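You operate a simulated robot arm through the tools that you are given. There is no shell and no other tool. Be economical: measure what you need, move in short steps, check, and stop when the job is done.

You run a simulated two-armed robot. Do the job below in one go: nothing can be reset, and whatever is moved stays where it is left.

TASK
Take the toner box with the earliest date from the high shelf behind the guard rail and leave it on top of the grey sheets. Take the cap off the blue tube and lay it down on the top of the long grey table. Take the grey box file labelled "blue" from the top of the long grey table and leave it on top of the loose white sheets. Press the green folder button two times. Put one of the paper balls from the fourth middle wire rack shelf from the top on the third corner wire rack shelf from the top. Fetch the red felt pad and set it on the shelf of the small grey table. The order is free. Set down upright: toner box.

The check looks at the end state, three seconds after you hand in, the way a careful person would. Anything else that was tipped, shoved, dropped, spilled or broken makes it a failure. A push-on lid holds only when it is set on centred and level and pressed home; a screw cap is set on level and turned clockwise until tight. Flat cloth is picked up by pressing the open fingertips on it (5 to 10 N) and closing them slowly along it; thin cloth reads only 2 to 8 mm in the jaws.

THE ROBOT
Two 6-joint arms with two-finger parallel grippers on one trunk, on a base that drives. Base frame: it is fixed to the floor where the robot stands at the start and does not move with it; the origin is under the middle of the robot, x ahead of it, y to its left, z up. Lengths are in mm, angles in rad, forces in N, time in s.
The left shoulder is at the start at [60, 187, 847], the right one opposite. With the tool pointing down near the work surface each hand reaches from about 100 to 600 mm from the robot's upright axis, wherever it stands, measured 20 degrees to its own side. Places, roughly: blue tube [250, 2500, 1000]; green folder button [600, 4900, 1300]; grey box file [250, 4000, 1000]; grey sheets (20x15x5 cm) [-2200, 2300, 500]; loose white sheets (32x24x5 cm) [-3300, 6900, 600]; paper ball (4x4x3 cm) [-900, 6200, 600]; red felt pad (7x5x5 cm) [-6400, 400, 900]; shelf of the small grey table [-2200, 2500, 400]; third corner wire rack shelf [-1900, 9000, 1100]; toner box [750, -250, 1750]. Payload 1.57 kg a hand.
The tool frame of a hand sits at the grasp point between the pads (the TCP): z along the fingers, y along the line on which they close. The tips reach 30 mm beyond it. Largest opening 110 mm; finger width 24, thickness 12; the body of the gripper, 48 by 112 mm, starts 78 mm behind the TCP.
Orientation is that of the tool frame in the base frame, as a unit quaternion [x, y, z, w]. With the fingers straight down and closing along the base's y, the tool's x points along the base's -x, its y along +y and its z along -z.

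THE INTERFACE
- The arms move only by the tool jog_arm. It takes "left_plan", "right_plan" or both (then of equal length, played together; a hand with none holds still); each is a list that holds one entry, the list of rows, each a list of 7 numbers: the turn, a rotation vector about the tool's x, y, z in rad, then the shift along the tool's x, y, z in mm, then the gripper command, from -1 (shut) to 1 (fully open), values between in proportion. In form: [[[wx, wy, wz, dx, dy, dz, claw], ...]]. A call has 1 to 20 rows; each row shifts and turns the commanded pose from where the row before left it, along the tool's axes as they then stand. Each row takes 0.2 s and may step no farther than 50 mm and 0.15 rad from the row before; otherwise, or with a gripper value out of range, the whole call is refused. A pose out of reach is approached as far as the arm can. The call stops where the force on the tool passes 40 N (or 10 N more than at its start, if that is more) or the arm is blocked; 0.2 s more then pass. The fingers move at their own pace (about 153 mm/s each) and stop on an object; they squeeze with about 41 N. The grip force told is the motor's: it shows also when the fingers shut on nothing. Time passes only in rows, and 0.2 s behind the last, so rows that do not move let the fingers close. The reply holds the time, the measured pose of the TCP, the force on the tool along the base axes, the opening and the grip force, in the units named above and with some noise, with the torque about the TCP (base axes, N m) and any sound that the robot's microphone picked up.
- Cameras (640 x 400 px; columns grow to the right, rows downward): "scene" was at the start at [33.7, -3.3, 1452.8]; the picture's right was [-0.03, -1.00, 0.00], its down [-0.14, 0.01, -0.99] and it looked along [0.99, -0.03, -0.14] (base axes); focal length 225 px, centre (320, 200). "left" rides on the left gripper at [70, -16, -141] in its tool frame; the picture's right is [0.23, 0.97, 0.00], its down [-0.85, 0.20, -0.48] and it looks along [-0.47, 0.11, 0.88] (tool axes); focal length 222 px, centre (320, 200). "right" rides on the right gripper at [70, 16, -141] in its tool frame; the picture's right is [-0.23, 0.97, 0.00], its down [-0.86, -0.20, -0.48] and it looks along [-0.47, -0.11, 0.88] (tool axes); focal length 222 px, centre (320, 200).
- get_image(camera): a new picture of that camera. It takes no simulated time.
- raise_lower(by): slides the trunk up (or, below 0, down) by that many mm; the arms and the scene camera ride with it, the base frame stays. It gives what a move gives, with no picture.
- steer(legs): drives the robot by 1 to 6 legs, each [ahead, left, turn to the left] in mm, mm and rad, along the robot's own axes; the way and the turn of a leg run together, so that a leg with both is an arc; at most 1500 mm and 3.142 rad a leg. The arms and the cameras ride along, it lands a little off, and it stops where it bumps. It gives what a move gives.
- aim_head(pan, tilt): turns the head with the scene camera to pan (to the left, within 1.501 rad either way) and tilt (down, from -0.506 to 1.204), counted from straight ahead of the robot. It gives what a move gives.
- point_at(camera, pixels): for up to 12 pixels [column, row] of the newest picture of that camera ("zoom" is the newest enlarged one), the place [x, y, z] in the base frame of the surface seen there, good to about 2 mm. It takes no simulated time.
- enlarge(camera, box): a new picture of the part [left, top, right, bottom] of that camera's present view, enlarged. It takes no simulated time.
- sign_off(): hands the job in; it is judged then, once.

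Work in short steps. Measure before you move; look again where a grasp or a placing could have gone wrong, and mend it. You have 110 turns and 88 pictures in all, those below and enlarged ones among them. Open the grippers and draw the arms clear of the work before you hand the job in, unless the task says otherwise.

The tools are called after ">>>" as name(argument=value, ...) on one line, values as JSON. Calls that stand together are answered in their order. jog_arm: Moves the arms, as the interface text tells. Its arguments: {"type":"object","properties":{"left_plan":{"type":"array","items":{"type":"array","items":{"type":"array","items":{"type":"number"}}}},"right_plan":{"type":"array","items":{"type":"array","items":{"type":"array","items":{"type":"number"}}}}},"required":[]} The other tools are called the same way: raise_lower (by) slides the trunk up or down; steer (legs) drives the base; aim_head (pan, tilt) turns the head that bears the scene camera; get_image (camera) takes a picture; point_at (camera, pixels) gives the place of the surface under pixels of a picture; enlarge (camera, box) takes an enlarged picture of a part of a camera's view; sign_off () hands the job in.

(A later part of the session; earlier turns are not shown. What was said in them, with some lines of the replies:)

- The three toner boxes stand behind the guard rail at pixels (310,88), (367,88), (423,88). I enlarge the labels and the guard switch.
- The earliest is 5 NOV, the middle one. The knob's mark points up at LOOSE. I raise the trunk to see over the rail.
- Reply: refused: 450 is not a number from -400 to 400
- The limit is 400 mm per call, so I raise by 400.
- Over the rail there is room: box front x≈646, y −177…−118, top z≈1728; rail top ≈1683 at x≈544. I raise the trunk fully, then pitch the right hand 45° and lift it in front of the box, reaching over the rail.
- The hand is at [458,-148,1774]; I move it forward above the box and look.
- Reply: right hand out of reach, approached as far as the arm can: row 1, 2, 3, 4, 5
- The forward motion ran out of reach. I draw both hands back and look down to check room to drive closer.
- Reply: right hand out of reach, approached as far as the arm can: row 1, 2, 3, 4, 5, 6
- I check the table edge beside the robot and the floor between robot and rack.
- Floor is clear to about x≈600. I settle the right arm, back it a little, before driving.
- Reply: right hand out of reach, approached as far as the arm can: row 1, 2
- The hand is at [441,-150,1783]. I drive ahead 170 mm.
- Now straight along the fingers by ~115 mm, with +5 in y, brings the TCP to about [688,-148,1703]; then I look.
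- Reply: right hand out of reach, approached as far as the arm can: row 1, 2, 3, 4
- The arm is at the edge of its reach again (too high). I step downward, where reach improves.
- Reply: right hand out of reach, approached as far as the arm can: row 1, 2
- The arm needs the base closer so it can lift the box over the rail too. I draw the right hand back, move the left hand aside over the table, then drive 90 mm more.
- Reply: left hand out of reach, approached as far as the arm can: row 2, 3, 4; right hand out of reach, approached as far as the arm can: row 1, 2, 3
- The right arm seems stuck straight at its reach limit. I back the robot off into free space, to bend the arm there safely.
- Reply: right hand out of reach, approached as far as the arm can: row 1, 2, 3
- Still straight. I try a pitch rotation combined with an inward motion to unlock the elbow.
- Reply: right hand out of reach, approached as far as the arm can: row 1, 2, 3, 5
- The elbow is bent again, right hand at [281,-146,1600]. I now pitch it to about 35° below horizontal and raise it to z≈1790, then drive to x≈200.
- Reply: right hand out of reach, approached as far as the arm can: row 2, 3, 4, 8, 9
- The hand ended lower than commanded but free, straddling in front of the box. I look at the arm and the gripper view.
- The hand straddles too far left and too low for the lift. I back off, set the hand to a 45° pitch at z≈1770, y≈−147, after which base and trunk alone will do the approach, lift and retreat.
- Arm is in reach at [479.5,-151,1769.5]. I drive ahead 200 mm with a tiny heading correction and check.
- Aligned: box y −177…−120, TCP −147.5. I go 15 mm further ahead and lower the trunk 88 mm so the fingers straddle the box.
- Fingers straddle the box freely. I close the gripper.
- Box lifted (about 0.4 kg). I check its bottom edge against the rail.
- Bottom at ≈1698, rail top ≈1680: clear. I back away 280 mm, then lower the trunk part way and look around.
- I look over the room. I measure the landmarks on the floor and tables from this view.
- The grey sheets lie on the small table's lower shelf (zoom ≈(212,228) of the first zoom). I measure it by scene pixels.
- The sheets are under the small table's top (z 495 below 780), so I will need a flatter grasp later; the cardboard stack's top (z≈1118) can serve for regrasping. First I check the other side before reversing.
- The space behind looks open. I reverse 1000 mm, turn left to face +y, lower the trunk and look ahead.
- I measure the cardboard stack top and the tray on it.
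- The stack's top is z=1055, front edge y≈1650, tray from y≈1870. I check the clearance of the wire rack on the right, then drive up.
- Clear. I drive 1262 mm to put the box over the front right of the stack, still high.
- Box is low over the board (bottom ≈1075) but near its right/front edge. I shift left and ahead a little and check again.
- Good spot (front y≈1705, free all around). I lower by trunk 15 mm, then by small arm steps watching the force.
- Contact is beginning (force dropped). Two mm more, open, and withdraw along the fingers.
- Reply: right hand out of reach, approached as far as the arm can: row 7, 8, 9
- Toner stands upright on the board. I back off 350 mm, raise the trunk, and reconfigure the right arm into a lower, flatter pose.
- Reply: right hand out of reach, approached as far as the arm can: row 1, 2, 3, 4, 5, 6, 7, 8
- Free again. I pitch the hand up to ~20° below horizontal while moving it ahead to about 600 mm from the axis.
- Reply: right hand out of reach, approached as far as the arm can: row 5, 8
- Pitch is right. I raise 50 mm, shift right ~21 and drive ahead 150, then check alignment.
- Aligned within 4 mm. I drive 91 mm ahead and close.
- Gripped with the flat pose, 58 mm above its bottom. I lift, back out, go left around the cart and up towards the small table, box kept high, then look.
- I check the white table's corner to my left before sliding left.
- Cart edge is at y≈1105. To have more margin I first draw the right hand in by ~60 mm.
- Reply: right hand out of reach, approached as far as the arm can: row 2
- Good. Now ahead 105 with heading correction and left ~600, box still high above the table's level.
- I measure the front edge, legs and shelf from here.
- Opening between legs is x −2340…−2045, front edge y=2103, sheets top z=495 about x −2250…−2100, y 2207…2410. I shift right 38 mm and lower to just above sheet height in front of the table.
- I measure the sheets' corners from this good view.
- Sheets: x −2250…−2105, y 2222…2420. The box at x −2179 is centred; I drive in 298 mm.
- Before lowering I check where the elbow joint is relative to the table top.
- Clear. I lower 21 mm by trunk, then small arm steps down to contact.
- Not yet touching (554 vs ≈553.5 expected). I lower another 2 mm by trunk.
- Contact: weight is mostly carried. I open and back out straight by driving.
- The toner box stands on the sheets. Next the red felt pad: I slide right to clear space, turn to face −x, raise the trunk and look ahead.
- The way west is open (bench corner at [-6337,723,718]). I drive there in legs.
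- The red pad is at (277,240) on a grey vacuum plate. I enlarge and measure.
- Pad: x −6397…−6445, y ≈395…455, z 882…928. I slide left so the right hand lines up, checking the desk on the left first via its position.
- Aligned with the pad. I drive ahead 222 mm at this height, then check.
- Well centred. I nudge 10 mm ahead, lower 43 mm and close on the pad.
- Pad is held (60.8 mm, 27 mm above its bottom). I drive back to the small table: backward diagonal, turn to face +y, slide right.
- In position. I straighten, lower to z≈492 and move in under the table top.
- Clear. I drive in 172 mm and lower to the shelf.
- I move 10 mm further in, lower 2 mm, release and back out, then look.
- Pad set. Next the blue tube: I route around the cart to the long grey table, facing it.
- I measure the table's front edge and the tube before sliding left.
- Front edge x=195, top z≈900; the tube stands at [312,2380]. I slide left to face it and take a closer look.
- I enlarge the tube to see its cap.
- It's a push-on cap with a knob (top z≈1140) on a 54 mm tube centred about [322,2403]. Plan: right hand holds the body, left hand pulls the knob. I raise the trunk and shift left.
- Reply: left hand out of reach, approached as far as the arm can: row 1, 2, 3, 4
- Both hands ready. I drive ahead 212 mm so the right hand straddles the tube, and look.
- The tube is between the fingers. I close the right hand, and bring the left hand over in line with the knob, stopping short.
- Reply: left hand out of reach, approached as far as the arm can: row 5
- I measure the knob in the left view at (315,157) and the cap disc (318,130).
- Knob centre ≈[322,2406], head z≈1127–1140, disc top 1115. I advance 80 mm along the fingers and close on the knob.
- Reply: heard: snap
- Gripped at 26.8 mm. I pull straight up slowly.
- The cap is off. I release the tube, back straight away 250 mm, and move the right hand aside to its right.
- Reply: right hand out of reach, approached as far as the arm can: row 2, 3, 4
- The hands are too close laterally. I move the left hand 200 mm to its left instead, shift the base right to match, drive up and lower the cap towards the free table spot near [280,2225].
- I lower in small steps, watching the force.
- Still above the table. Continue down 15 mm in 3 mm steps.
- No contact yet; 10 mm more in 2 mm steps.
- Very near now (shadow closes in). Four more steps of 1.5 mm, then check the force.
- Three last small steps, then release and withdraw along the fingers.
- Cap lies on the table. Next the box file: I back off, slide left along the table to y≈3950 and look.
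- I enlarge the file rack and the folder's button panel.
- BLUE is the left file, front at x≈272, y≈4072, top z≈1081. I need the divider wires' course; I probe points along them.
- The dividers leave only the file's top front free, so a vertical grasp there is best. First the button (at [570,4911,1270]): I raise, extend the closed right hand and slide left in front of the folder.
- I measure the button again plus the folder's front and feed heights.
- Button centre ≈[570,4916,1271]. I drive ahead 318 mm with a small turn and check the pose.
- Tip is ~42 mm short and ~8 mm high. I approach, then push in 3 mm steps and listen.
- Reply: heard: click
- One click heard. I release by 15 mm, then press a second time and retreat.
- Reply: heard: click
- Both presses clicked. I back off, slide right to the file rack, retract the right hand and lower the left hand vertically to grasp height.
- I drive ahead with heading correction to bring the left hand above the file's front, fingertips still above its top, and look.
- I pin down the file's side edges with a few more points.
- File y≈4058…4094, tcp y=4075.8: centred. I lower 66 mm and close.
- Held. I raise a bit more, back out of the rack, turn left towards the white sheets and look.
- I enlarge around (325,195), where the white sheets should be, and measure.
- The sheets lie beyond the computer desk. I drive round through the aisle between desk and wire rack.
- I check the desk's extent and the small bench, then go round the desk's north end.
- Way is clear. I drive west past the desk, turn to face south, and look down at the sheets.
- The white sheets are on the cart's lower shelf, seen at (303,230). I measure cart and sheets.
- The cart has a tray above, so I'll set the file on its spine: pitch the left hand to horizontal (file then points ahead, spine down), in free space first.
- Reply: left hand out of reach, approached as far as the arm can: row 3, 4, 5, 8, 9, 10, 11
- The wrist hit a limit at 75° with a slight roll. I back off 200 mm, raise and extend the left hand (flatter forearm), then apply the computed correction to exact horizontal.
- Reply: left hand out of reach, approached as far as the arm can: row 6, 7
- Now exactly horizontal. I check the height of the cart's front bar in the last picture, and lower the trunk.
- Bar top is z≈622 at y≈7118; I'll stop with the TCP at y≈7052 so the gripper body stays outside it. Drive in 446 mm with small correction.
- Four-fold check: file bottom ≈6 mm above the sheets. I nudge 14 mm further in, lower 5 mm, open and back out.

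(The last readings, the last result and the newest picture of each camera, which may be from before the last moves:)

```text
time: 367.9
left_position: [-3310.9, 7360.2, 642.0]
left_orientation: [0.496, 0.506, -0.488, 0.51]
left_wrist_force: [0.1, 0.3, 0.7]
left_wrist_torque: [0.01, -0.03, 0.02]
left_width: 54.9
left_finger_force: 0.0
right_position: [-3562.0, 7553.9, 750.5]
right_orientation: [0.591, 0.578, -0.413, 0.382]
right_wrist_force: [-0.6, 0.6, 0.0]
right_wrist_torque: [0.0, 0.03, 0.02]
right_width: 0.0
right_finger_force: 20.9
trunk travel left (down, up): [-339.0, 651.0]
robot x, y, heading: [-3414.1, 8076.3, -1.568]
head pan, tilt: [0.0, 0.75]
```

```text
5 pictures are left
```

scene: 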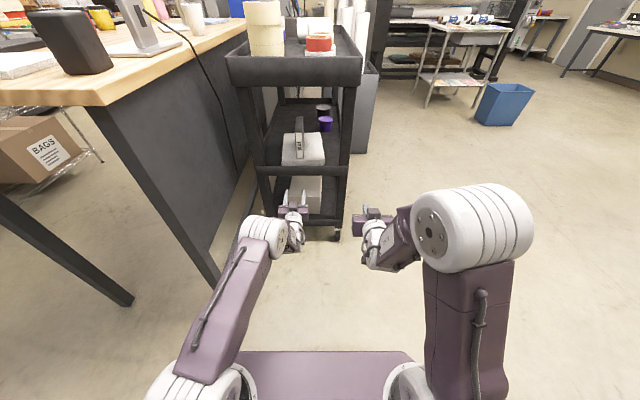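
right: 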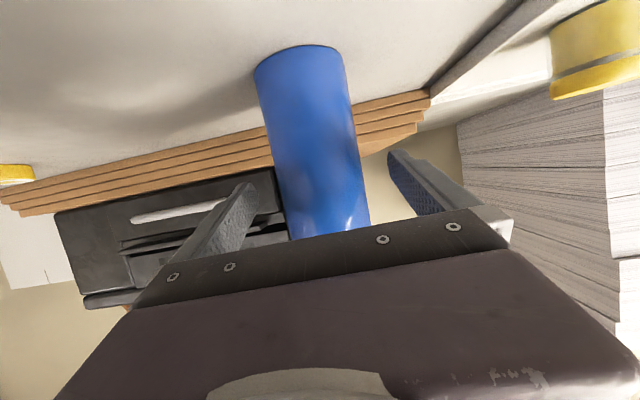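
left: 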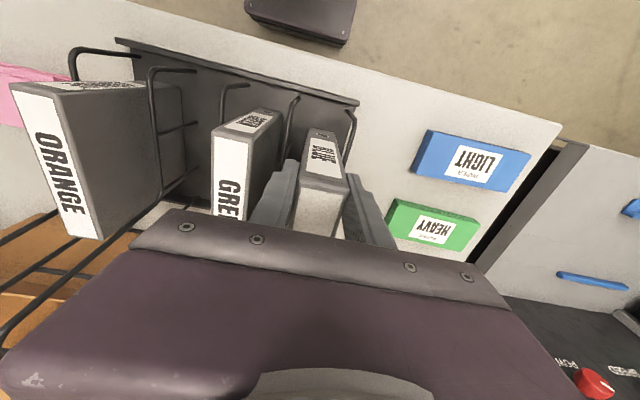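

The file stands on the sheets. Last task: the paper ball. I retract the left hand, drive round to the aisle and face the middle wire rack.

>>> jog_arm(left_plan=[[[0, 0, 0, 0, 0, -45, 0], [0, 0, 0, 0, 0, -45, 0], [0, 0, 0, 0, 0, -45, 0], [0, 0, 0, 0, 0, -45, 0], [0, 0, 0, 0, 0, 0, 0]]], right_plan=[[[0, 0, 0, 0, 0, 0, 1], [0, 0, 0, 0, 0, 0, 1], [0, 0, 0, 0, 0, 0, 1], [0, 0, 0, 0, 0, 0, 1], [0, 0, 0, 0, 0, 0, 1]]])

>>> steer(legs=[[-250, 0, 0], [0, 0, 1.571], [1460, 0, 0], [0, -1060, 0], [0, -1060, 0]])

>>> aim_head(pan=0, tilt=0.45)

>>> get_image(camera="scene")

```text
time: 369.1
left_position: [-3381.0, 7463.1, 674.0]
left_orientation: [0.497, 0.506, -0.48, 0.516]
left_wrist_force: [-0.4, 1.5, 0.2]
left_wrist_torque: [-0.01, 0.02, -0.02]
left_width: 54.9
left_finger_force: 0.0
left hand out of reach, approached as far as the arm can: row 1, 2, 3, 4
right_position: [-3562.8, 7552.0, 750.9]
right_orientation: [0.591, 0.58, -0.412, 0.382]
right_wrist_force: [-0.5, 0.0, -0.6]
right_wrist_torque: [0.01, -0.01, -0.01]
right_width: 110.0
right_finger_force: 0.0
trunk travel left (down, up): [-339.0, 651.0]
robot x, y, heading: [-3412.9, 8074.1, -1.57]
head pan, tilt: [0.0, 0.75]
```

```text
time: 391.7
left_position: [-1349.2, 6251.7, 674.3]
left_orientation: [0.001, 0.71, 0.018, 0.704]
left_wrist_force: [0.3, 0.2, -0.3]
left_wrist_torque: [-0.01, 0.01, 0.0]
left_width: 55.2
left_finger_force: 0.1
right_position: [-1442.0, 6071.2, 750.4]
right_orientation: [0.016, 0.827, -0.027, 0.561]
right_wrist_force: [-0.3, 0.3, -0.2]
right_wrist_torque: [0.03, 0.02, 0.0]
right_width: 109.8
right_finger_force: 0.0
trunk travel left (down, up): [-339.0, 651.0]
robot x, y, heading: [-1962.6, 6231.0, -0.023]
head pan, tilt: [0.0, 0.75]
```

```text
time: 392.5
left_position: [-1349.1, 6251.8, 673.0]
left_orientation: [0.001, 0.71, 0.018, 0.704]
left_wrist_force: [0.9, -0.1, 0.4]
left_wrist_torque: [0.0, 0.02, 0.0]
left_width: 54.9
left_finger_force: 0.1
right_position: [-1442.3, 6072.5, 751.0]
right_orientation: [0.018, 0.827, -0.028, 0.561]
right_wrist_force: [-0.2, -1.0, -0.2]
right_wrist_torque: [0.01, 0.0, 0.02]
right_width: 110.0
right_finger_force: 0.0
trunk travel left (down, up): [-339.0, 651.0]
robot x, y, heading: [-1963.1, 6232.1, -0.021]
head pan, tilt: [0.0, 0.45]
```

```text
4 pictures are left
```

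scene: 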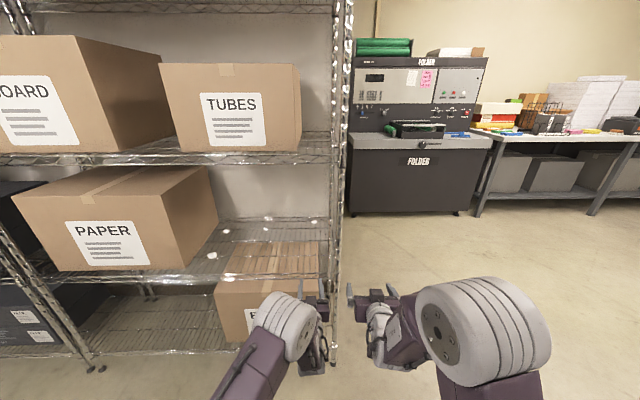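

Paper balls are visible on the shelf at (212,255), (227,231), (240,241), (267,218). I measure them and the shelf edges.

>>> point_at(camera="scene", pixels=[[212, 254], [212, 252], [214, 256], [209, 256], [227, 231], [240, 241], [267, 218], [230, 258], [230, 274], [215, 200], [240, 160], [333, 250]])

```text
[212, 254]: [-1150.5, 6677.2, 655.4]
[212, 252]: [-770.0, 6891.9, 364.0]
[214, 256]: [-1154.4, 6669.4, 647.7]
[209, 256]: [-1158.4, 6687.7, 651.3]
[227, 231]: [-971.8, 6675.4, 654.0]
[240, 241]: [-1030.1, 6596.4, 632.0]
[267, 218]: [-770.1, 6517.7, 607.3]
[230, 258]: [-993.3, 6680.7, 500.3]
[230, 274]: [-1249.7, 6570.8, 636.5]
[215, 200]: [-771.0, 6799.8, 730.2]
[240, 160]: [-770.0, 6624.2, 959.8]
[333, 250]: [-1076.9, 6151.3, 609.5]
```

Ball A sits at about [-1138,6678], z 626–656, 110 mm inside the shelf edge. I fold the left hand down and back, set height, slide left to line up the right hand and approach partly; then look.

>>> jog_arm(left_plan=[[[0, 0.14, 0, 4, 0, -27.7, 0], [0, 0.14, 0, 7.8, 0, -26.9, 0], [0, 0.14, 0, 11.7, 0, -25.4, 0], [0, 0.14, 0, 15.1, 0, -23.6, 0], [0, 0.14, 0, 18.3, 0, -21.2, 0], [0, 0.14, 0, 21.2, 0, -18.3, 0], [0, 0.14, 0, 23.6, 0, -15.1, 0], [0, 0.14, 0, 25.5, 0, -11.7, 0], [0, 0.14, 0, 26.8, 0, -8, 0], [0, 0.14, 0, 27.7, 0, -3.9, 0], [0, 0.14, 0, 28, 0, 0, 0], [0, 0, 0, 28, 0, 0, 0], [0, 0, 0, 28, 0, 0, 0], [0, 0, 0, 0, 0, 0, 0]]])

>>> raise_lower(by=-83)

>>> steer(legs=[[0, 597, 0.021], [140, 0, 0]])

>>> get_image(camera="right")

>>> point_at(camera="right", pixels=[[320, 150], [300, 140], [340, 140], [320, 130], [320, 170], [310, 160], [330, 160], [320, 110], [400, 130], [280, 150]])

```text
time: 395.5
left_position: [-1709.5, 6246.5, 626.2]
left_orientation: [-0.011, 1.0, 0.014, 0.012]
left_wrist_force: [0.7, 0.6, 0.1]
left_wrist_torque: [0.01, 0.02, 0.02]
left_width: 54.8
left_finger_force: 0.0
right_position: [-1442.2, 6072.7, 750.5]
right_orientation: [0.017, 0.827, -0.027, 0.561]
right_wrist_force: [-0.1, 0.2, -0.3]
right_wrist_torque: [0.01, -0.01, 0.02]
right_width: 109.9
right_finger_force: 0.1
trunk travel left (down, up): [-339.0, 651.0]
robot x, y, heading: [-1960.0, 6232.3, -0.022]
head pan, tilt: [0.0, 0.45]
```

```text
time: 396.7
left_position: [-1708.3, 6246.5, 543.6]
left_orientation: [-0.01, 1.0, 0.014, 0.011]
left_wrist_force: [-0.1, -0.1, -0.3]
left_wrist_torque: [0.0, -0.04, -0.02]
left_width: 55.1
left_finger_force: 0.1
right_position: [-1443.2, 6073.5, 667.1]
right_orientation: [0.018, 0.827, -0.028, 0.561]
right_wrist_force: [-0.8, 0.9, 1.1]
right_wrist_torque: [0.01, 0.02, 0.0]
right_width: 110.1
right_finger_force: 0.1
trunk travel left (down, up): [-256.0, 734.0]
robot x, y, heading: [-1960.3, 6231.1, -0.027]
head pan, tilt: [0.0, 0.45]
```

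```text
time: 401.0
left_position: [-1563.6, 6847.9, 542.7]
left_orientation: [-0.024, 1.0, 0.015, 0.011]
left_wrist_force: [-0.3, 0.5, 0.6]
left_wrist_torque: [-0.01, 0.0, 0.02]
left_width: 55.4
left_finger_force: 0.2
right_position: [-1291.9, 6680.5, 666.4]
right_orientation: [0.007, 0.828, -0.021, 0.561]
right_wrist_force: [0.6, -0.8, -0.2]
right_wrist_torque: [-0.01, 0.04, -0.01]
right_width: 110.3
right_finger_force: 0.1
trunk travel left (down, up): [-256.0, 734.0]
robot x, y, heading: [-1812.0, 6828.0, 0.006]
head pan, tilt: [0.0, 0.45]
```

```text
3 pictures are left
```

right: 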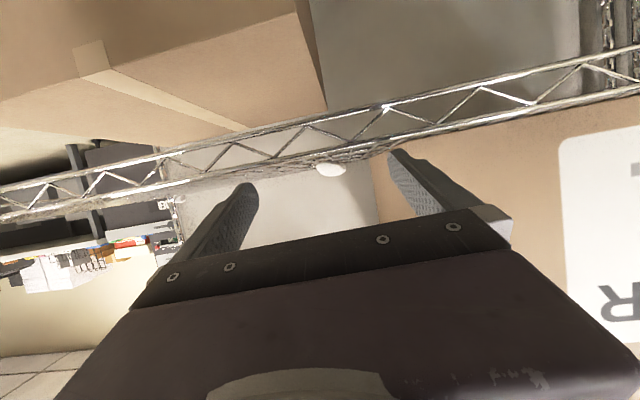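

```text
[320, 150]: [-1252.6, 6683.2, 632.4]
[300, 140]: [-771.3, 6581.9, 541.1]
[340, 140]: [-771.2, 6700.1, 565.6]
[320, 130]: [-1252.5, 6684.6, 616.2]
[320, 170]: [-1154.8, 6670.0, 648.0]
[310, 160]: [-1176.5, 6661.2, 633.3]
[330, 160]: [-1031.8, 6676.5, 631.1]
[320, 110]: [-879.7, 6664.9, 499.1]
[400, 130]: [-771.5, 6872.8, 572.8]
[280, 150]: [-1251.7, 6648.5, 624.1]
```

The box's edge at px≈375 is near the left finger. I measure box edge and ball extents.

>>> point_at(camera="right", pixels=[[380, 200], [376, 190], [385, 170], [450, 180], [374, 210], [317, 170], [331, 168], [331, 174], [344, 170], [346, 168], [365, 200]])

```text
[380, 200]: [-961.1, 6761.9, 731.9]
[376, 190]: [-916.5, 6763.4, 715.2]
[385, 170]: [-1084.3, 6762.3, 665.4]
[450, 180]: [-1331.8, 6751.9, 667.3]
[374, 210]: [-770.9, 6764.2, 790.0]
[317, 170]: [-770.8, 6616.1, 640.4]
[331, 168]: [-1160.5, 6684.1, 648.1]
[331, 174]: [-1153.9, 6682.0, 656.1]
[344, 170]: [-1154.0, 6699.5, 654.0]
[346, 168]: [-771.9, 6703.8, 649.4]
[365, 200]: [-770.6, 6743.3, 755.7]
```

Box side is at y=6762, ball y 6665–6700. I narrow the opening to 80 mm, drive in 137 mm, lower 13 mm, grip, lift and back out.

>>> jog_arm(right_plan=[[[0, 0, 0, 0, 1, 0, 0.45], [0, 0, 0, 0, 0, 0, 0.45]]])

>>> steer(legs=[[140, 1, 0]])

>>> raise_lower(by=-13)

>>> jog_arm(right_plan=[[[0, 0, 0, 0, 0, 0, -1], [0, 0, 0, 0, 0, 0, -1], [0, 0, 0, 0, 0, 0, -1], [0, 0, 0, 0, 0, 0, -1]]])

>>> raise_lower(by=50)

>>> steer(legs=[[-270, 0, 0]])

```text
time: 401.6
left_position: [-1564.0, 6848.8, 544.0]
left_orientation: [-0.023, 1.0, 0.014, 0.011]
left_wrist_force: [0.0, -0.6, -0.2]
left_wrist_torque: [0.0, 0.0, -0.02]
left_width: 55.2
left_finger_force: 0.0
right_position: [-1293.0, 6680.8, 666.9]
right_orientation: [0.005, 0.827, -0.019, 0.562]
right_wrist_force: [0.5, 0.1, 0.0]
right_wrist_torque: [-0.04, -0.02, -0.02]
right_width: 79.8
right_finger_force: 0.2
trunk travel left (down, up): [-256.0, 734.0]
robot x, y, heading: [-1816.3, 6829.8, 0.001]
head pan, tilt: [0.0, 0.45]
```

```text
time: 403.0
left_position: [-1423.0, 6850.4, 542.6]
left_orientation: [-0.024, 1.0, 0.014, 0.011]
left_wrist_force: [0.4, -0.4, -0.6]
left_wrist_torque: [0.0, 0.0, 0.02]
left_width: 55.2
left_finger_force: 0.0
right_position: [-1151.8, 6683.6, 667.2]
right_orientation: [0.006, 0.827, -0.02, 0.561]
right_wrist_force: [0.9, -0.3, 0.1]
right_wrist_torque: [0.0, 0.0, -0.02]
right_width: 79.7
right_finger_force: 0.0
trunk travel left (down, up): [-256.0, 734.0]
robot x, y, heading: [-1674.1, 6830.4, 0.005]
head pan, tilt: [0.0, 0.45]
```

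```text
time: 403.6
left_position: [-1425.1, 6849.4, 531.0]
left_orientation: [-0.023, 1.0, 0.014, 0.013]
left_wrist_force: [0.1, -1.0, -0.4]
left_wrist_torque: [0.0, -0.01, 0.0]
left_width: 54.9
left_finger_force: 0.1
right_position: [-1151.9, 6684.1, 660.6]
right_orientation: [0.007, 0.823, -0.019, 0.568]
right_wrist_force: [-1.6, -0.5, 26.7]
right_wrist_torque: [1.08, -0.63, 0.23]
right_width: 78.8
right_finger_force: 0.1
trunk travel left (down, up): [-243.0, 747.0]
robot x, y, heading: [-1673.7, 6830.4, 0.002]
head pan, tilt: [0.0, 0.45]
```

```text
time: 404.6
left_position: [-1425.4, 6850.5, 530.7]
left_orientation: [-0.023, 1.0, 0.014, 0.012]
left_wrist_force: [0.3, 0.5, 0.1]
left_wrist_torque: [-0.01, -0.05, 0.01]
left_width: 55.1
left_finger_force: 0.0
right_position: [-1151.5, 6685.0, 659.7]
right_orientation: [0.005, 0.824, -0.021, 0.567]
right_wrist_force: [-1.9, 16.5, 32.8]
right_wrist_torque: [0.94, -0.79, 0.45]
right_width: 30.3
right_finger_force: 39.7
trunk travel left (down, up): [-243.0, 747.0]
robot x, y, heading: [-1673.3, 6830.1, 0.0]
head pan, tilt: [0.0, 0.45]
```

```text
time: 405.5
left_position: [-1423.2, 6849.7, 580.3]
left_orientation: [-0.023, 1.0, 0.014, 0.011]
left_wrist_force: [1.3, 0.2, 0.7]
left_wrist_torque: [0.0, 0.03, 0.01]
left_width: 55.1
left_finger_force: 0.1
right_position: [-1153.0, 6683.4, 702.4]
right_orientation: [0.006, 0.828, -0.02, 0.56]
right_wrist_force: [0.2, -0.2, -0.4]
right_wrist_torque: [0.0, 0.0, 0.02]
right_width: 29.1
right_finger_force: 38.3
trunk travel left (down, up): [-293.0, 697.0]
robot x, y, heading: [-1672.3, 6829.4, 0.006]
head pan, tilt: [0.0, 0.45]
```

```text
time: 407.4
left_position: [-1694.9, 6848.7, 580.3]
left_orientation: [-0.023, 1.0, 0.015, 0.011]
left_wrist_force: [0.4, -0.3, -0.1]
left_wrist_torque: [0.02, 0.02, -0.02]
left_width: 55.0
left_finger_force: 0.1
right_position: [-1424.8, 6681.1, 704.3]
right_orientation: [0.007, 0.827, -0.02, 0.562]
right_wrist_force: [0.2, 0.6, 0.2]
right_wrist_torque: [0.02, -0.02, 0.01]
right_width: 28.6
right_finger_force: 38.7
trunk travel left (down, up): [-293.0, 697.0]
robot x, y, heading: [-1944.9, 6827.5, 0.003]
head pan, tilt: [0.0, 0.45]
```

The ball is held (≈29 mm). I go up the aisle, turn to face the corner rack, raise, and look at its third shelf.

>>> steer(legs=[[0, 1120, 0], [0, 0, 1.568]])

>>> raise_lower(by=400)

>>> raise_lower(by=80)

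>>> aim_head(pan=0, tilt=0.4)

>>> get_image(camera="scene")

```text
time: 417.2
left_position: [-1978.2, 8226.9, 580.8]
left_orientation: [0.734, -0.679, -0.018, 0.003]
left_wrist_force: [0.6, -0.5, -0.9]
left_wrist_torque: [-0.01, 0.02, -0.03]
left_width: 54.9
left_finger_force: 0.1
right_position: [-1819.8, 8503.1, 705.4]
right_orientation: [0.589, -0.581, -0.388, -0.406]
right_wrist_force: [-0.3, 0.7, 0.2]
right_wrist_torque: [-0.02, 0.03, -0.01]
right_width: 25.6
right_finger_force: 37.5
trunk travel left (down, up): [-293.0, 697.0]
robot x, y, heading: [-1951.5, 7975.0, 1.604]
head pan, tilt: [0.0, 0.45]
```

```text
time: 421.0
left_position: [-1978.8, 8225.7, 980.5]
left_orientation: [0.734, -0.679, -0.018, 0.002]
left_wrist_force: [-1.0, -0.2, 0.0]
left_wrist_torque: [-0.01, -0.04, -0.01]
left_width: 54.9
left_finger_force: 0.1
right_position: [-1819.3, 8503.9, 1104.9]
right_orientation: [0.589, -0.581, -0.388, -0.406]
right_wrist_force: [0.1, 0.6, 0.2]
right_wrist_torque: [0.0, 0.01, -0.02]
right_width: 25.4
right_finger_force: 36.5
trunk travel left (down, up): [-693.0, 297.0]
robot x, y, heading: [-1950.1, 7972.7, 1.607]
head pan, tilt: [0.0, 0.45]
```

```text
time: 422.2
left_position: [-1978.2, 8227.4, 1060.3]
left_orientation: [0.734, -0.678, -0.017, 0.002]
left_wrist_force: [0.0, -0.6, 0.1]
left_wrist_torque: [-0.01, 0.03, -0.01]
left_width: 55.1
left_finger_force: 0.0
right_position: [-1819.0, 8503.8, 1183.9]
right_orientation: [0.589, -0.58, -0.389, -0.406]
right_wrist_force: [0.3, -0.1, -0.9]
right_wrist_torque: [-0.01, 0.01, -0.01]
right_width: 24.5
right_finger_force: 36.6
trunk travel left (down, up): [-773.0, 217.0]
robot x, y, heading: [-1949.5, 7974.1, 1.607]
head pan, tilt: [0.0, 0.45]
```

```text
time: 422.8
left_position: [-1978.0, 8225.5, 1060.6]
left_orientation: [0.733, -0.679, -0.018, 0.002]
left_wrist_force: [0.2, -0.2, 0.5]
left_wrist_torque: [0.03, 0.02, 0.01]
left_width: 55.1
left_finger_force: 0.2
right_position: [-1821.0, 8502.2, 1185.3]
right_orientation: [0.589, -0.581, -0.389, -0.406]
right_wrist_force: [0.6, 0.1, 0.2]
right_wrist_torque: [0.02, 0.01, 0.02]
right_width: 22.7
right_finger_force: 36.0
trunk travel left (down, up): [-773.0, 217.0]
robot x, y, heading: [-1950.7, 7978.2, 1.604]
head pan, tilt: [0.0, 0.4]
```

```text
2 pictures are left
5 turns are left
```

scene: 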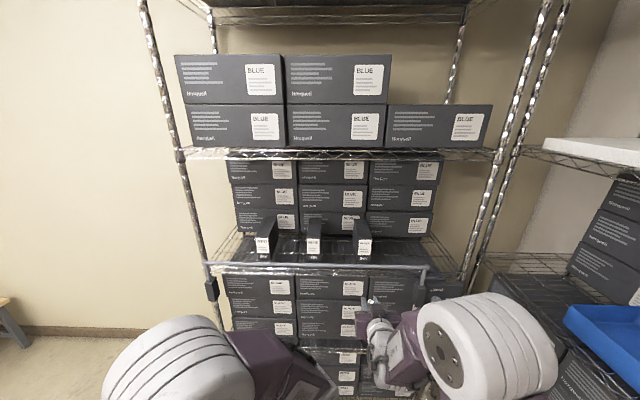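

The ball's width reading is shrinking slowly, so I move on at once. I measure the third shelf (row ≈265) and its free right front area, plus the rail.

>>> point_at(camera="scene", pixels=[[400, 258], [410, 250], [420, 245], [395, 262], [385, 270], [300, 268], [405, 240], [362, 250], [440, 255], [300, 153], [435, 268], [230, 250]])

>>> enlarge(camera="scene", box=[340, 200, 480, 310])

```text
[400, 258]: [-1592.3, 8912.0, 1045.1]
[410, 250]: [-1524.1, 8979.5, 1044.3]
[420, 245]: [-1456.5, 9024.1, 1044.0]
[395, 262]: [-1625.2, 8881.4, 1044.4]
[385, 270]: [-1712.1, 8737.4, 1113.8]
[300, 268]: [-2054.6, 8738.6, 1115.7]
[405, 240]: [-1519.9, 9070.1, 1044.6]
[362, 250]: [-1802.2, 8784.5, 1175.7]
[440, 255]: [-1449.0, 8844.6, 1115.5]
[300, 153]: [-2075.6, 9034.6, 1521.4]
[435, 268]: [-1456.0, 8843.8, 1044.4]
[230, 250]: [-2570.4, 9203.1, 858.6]
```

```text
3.64 times, centred on (410, 255) of scene
4 turns are left
```

zoom: 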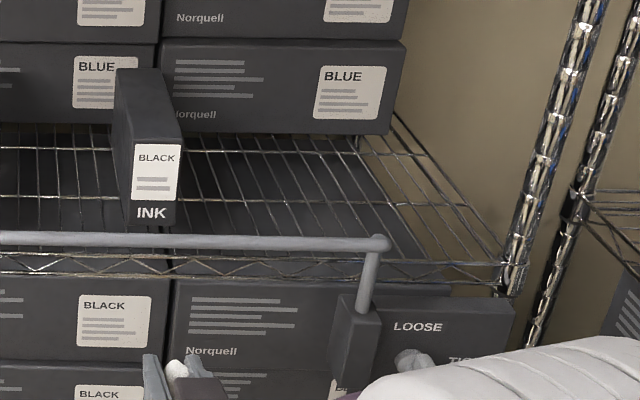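

Shelf surface ≈1115, rail at y≈8737 level with it; free spot right of the ink box (its side x≈−1772). I straighten, shift right and move in most of the way at height, then check the pose.

>>> steer(legs=[[0, -96, -0.034], [300, 0, 0]])

```text
time: 424.9
left_position: [-1873.6, 8376.5, 1060.5]
left_orientation: [0.721, -0.693, -0.019, 0.002]
left_wrist_force: [0.2, 0.2, 0.4]
left_wrist_torque: [-0.02, 0.02, -0.01]
left_width: 54.9
left_finger_force: 0.1
right_position: [-1703.9, 8639.4, 1177.5]
right_orientation: [-0.585, 0.595, 0.374, 0.405]
right_wrist_force: [-1.2, -15.1, -6.5]
right_wrist_torque: [-0.21, -0.06, 0.25]
right_width: 26.7
right_finger_force: 37.1
trunk travel left (down, up): [-773.0, 217.0]
robot x, y, heading: [-1853.9, 8126.8, 1.57]
head pan, tilt: [0.0, 0.4]
stopped in leg 2: the force on the tool passed its limit at 165 N (the readings are from after the stop); the commanded pose is now the measured one
3 turns are left
```

Something was touched at tip y≈8668. I back off 70 mm, raise 50 mm and look with both cameras.

>>> steer(legs=[[-70, 0, 0]])

>>> raise_lower(by=50)

>>> get_image(camera="scene")

>>> get_image(camera="right")

>>> point_at(camera="right", pixels=[[320, 60], [320, 80], [320, 100], [320, 120], [320, 140], [320, 160], [280, 100], [360, 100], [250, 80], [400, 80], [320, 30], [340, 180]])

>>> point_at(camera="scene", pixels=[[385, 270], [395, 275], [375, 275], [365, 280], [405, 285], [350, 270], [380, 290], [370, 300], [420, 270], [360, 255], [430, 280], [400, 300]])

```text
time: 426.0
left_position: [-1873.6, 8312.4, 1059.9]
left_orientation: [0.72, -0.693, -0.017, 0.004]
left_wrist_force: [0.9, -0.2, -0.2]
left_wrist_torque: [-0.07, -0.03, 0.0]
left_width: 54.7
left_finger_force: 0.0
right_position: [-1703.0, 8578.0, 1177.3]
right_orientation: [-0.582, 0.596, 0.374, 0.407]
right_wrist_force: [-0.2, 1.1, -0.2]
right_wrist_torque: [-0.02, -0.02, -0.02]
right_width: 25.9
right_finger_force: 37.1
trunk travel left (down, up): [-773.0, 217.0]
robot x, y, heading: [-1852.5, 8056.4, 1.569]
head pan, tilt: [0.0, 0.4]
```

```text
time: 426.9
left_position: [-1872.6, 8308.0, 1110.2]
left_orientation: [0.72, -0.693, -0.017, 0.002]
left_wrist_force: [-1.5, 0.1, 0.2]
left_wrist_torque: [0.06, -0.02, 0.03]
left_width: 55.0
left_finger_force: 0.0
right_position: [-1703.4, 8572.3, 1228.7]
right_orientation: [-0.582, 0.595, 0.376, 0.408]
right_wrist_force: [0.0, -0.4, -0.6]
right_wrist_torque: [-0.01, -0.04, 0.02]
right_width: 23.8
right_finger_force: 35.6
trunk travel left (down, up): [-823.0, 167.0]
robot x, y, heading: [-1855.2, 8056.3, 1.569]
head pan, tilt: [0.0, 0.4]
```

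```text
0 pictures are left
```

scene: 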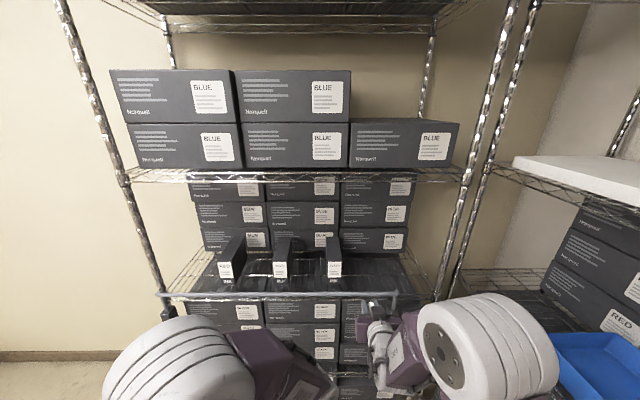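

```text
refused: no pictures are left
```

```text
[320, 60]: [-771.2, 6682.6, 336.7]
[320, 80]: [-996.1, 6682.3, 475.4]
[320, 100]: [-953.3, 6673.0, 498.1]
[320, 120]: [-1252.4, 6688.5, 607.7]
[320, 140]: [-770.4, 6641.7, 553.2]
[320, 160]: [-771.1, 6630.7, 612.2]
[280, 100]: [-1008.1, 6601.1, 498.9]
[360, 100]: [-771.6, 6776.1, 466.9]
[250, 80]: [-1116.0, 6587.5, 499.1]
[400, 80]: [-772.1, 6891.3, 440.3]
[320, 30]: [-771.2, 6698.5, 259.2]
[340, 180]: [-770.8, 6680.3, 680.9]
```

```text
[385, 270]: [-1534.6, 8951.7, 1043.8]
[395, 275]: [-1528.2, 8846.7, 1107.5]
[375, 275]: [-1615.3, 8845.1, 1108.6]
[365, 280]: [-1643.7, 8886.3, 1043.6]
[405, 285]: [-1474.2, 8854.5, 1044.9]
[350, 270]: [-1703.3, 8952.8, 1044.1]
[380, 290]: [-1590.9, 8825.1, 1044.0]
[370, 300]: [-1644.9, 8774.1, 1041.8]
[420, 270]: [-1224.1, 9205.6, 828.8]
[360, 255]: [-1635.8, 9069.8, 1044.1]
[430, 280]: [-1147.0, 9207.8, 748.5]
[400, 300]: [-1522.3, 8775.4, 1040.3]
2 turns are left
```

The unseen rail is evidently in front (≈y 8660, top ≈1183), as on the first rack; the lip is at y≈8737 and shelf z≈1108. I go over it at z≈1228, lower to ≈1182 behind it (body still above the rail), release the ball just over the shelf, lift and back out.

>>> steer(legs=[[198, 0, 0]])

>>> raise_lower(by=-45)

>>> jog_arm(right_plan=[[[0, 0, 0, 0, 0, 0, -0.3], [0, 0, 0, 0, 0, 0, 0], [0, 0, 0, 0, 0, 0, 0.3], [0, 0, 0, 0, 0, 0, 0.3], [0, 0, 0, 0, 0, 0, 0.3], [0, 0, 0, 0, 0, 0, 0.3]]])

>>> raise_lower(by=60)

>>> steer(legs=[[-450, 0, 0]])

```text
time: 428.5
left_position: [-1872.8, 8509.3, 1110.9]
left_orientation: [0.72, -0.694, -0.018, 0.002]
left_wrist_force: [-0.4, -0.6, -0.7]
left_wrist_torque: [0.01, -0.02, -0.01]
left_width: 54.9
left_finger_force: 0.0
right_position: [-1702.3, 8772.8, 1231.4]
right_orientation: [-0.582, 0.594, 0.376, 0.408]
right_wrist_force: [-0.7, 0.0, -0.5]
right_wrist_torque: [0.02, 0.02, 0.04]
right_width: 23.5
right_finger_force: 35.8
trunk travel left (down, up): [-823.0, 167.0]
robot x, y, heading: [-1854.3, 8260.3, 1.564]
head pan, tilt: [0.0, 0.4]
```

```text
time: 429.4
left_position: [-1872.1, 8511.9, 1065.7]
left_orientation: [0.721, -0.693, -0.017, 0.002]
left_wrist_force: [-0.5, -0.2, 0.2]
left_wrist_torque: [0.0, -0.02, -0.01]
left_width: 55.2
left_finger_force: 0.1
right_position: [-1703.7, 8777.3, 1183.1]
right_orientation: [-0.582, 0.595, 0.375, 0.408]
right_wrist_force: [0.4, -0.4, -0.1]
right_wrist_torque: [-0.02, 0.01, 0.01]
right_width: 20.5
right_finger_force: 34.1
trunk travel left (down, up): [-778.0, 212.0]
robot x, y, heading: [-1852.8, 8259.6, 1.561]
head pan, tilt: [0.0, 0.4]
```

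```text
time: 430.8
left_position: [-1873.0, 8511.7, 1065.0]
left_orientation: [0.721, -0.693, -0.019, 0.003]
left_wrist_force: [-0.5, 0.7, -0.1]
left_wrist_torque: [0.0, 0.02, 0.01]
left_width: 54.9
left_finger_force: 0.1
right_position: [-1702.5, 8775.7, 1184.2]
right_orientation: [-0.583, 0.595, 0.375, 0.407]
right_wrist_force: [0.4, 0.1, 0.8]
right_wrist_torque: [-0.05, 0.04, -0.01]
right_width: 71.2
right_finger_force: 0.1
trunk travel left (down, up): [-778.0, 212.0]
robot x, y, heading: [-1858.5, 8255.8, 1.563]
head pan, tilt: [0.0, 0.4]
```

```text
time: 431.8
left_position: [-1873.5, 8511.7, 1125.5]
left_orientation: [0.72, -0.694, -0.019, 0.002]
left_wrist_force: [-0.3, 0.8, -0.4]
left_wrist_torque: [0.01, 0.01, -0.02]
left_width: 54.8
left_finger_force: 0.0
right_position: [-1702.8, 8776.7, 1243.8]
right_orientation: [-0.583, 0.596, 0.374, 0.407]
right_wrist_force: [0.2, -0.6, -0.6]
right_wrist_torque: [-0.02, -0.04, -0.01]
right_width: 71.6
right_finger_force: 0.1
trunk travel left (down, up): [-838.0, 152.0]
robot x, y, heading: [-1854.4, 8253.9, 1.561]
head pan, tilt: [0.0, 0.4]
```

```text
time: 434.5
left_position: [-1874.0, 8064.0, 1125.0]
left_orientation: [0.719, -0.695, -0.017, 0.003]
left_wrist_force: [0.4, 0.5, -0.5]
left_wrist_torque: [0.01, -0.01, -0.01]
left_width: 54.9
left_finger_force: 0.1
right_position: [-1704.1, 8328.6, 1242.9]
right_orientation: [-0.581, 0.597, 0.373, 0.408]
right_wrist_force: [0.1, -0.5, 0.9]
right_wrist_torque: [-0.01, 0.01, -0.05]
right_width: 71.4
right_finger_force: 0.0
trunk travel left (down, up): [-838.0, 152.0]
robot x, y, heading: [-1857.8, 7810.0, 1.555]
head pan, tilt: [0.0, 0.4]
1 turns are left
```

The ball is released over the third shelf, the grippers are open and both arms are clear. I hand the job in.

>>> sign_off()

```text
The job is handed in.
```

I've handed the job in. Five of the six tasks are done, but I couldn't confirm that the paper ball stayed on its shelf.

- **Toner box:** the 5 NOV box, the earliest date, stands upright on the grey sheets.
- **Blue tube:** its cap is off and lies on the long grey table. The tube still stands where it was.
- **Box file:** the one labelled "blue" is on the loose white sheets, standing on its spine. A tray above them left no room to lower it upright.
- **Green folder button:** pressed twice, with a click heard each time.
- **Red felt pad:** it sits on the small grey table's shelf, in front of the grey sheets.
- **Paper ball:** I let it go about 40–50 mm above the third corner rack shelf, behind the guard rail. No pictures were left, so I didn't see where it settled. My grip on it had also narrowed from 30 to about 20 mm on the way, so it may be squashed.

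On the way in with the ball, the right hand hit something hard (165 N), most likely the corner rack's guard rail. In the next picture the rail still looked level, but I didn't measure whether it had moved.
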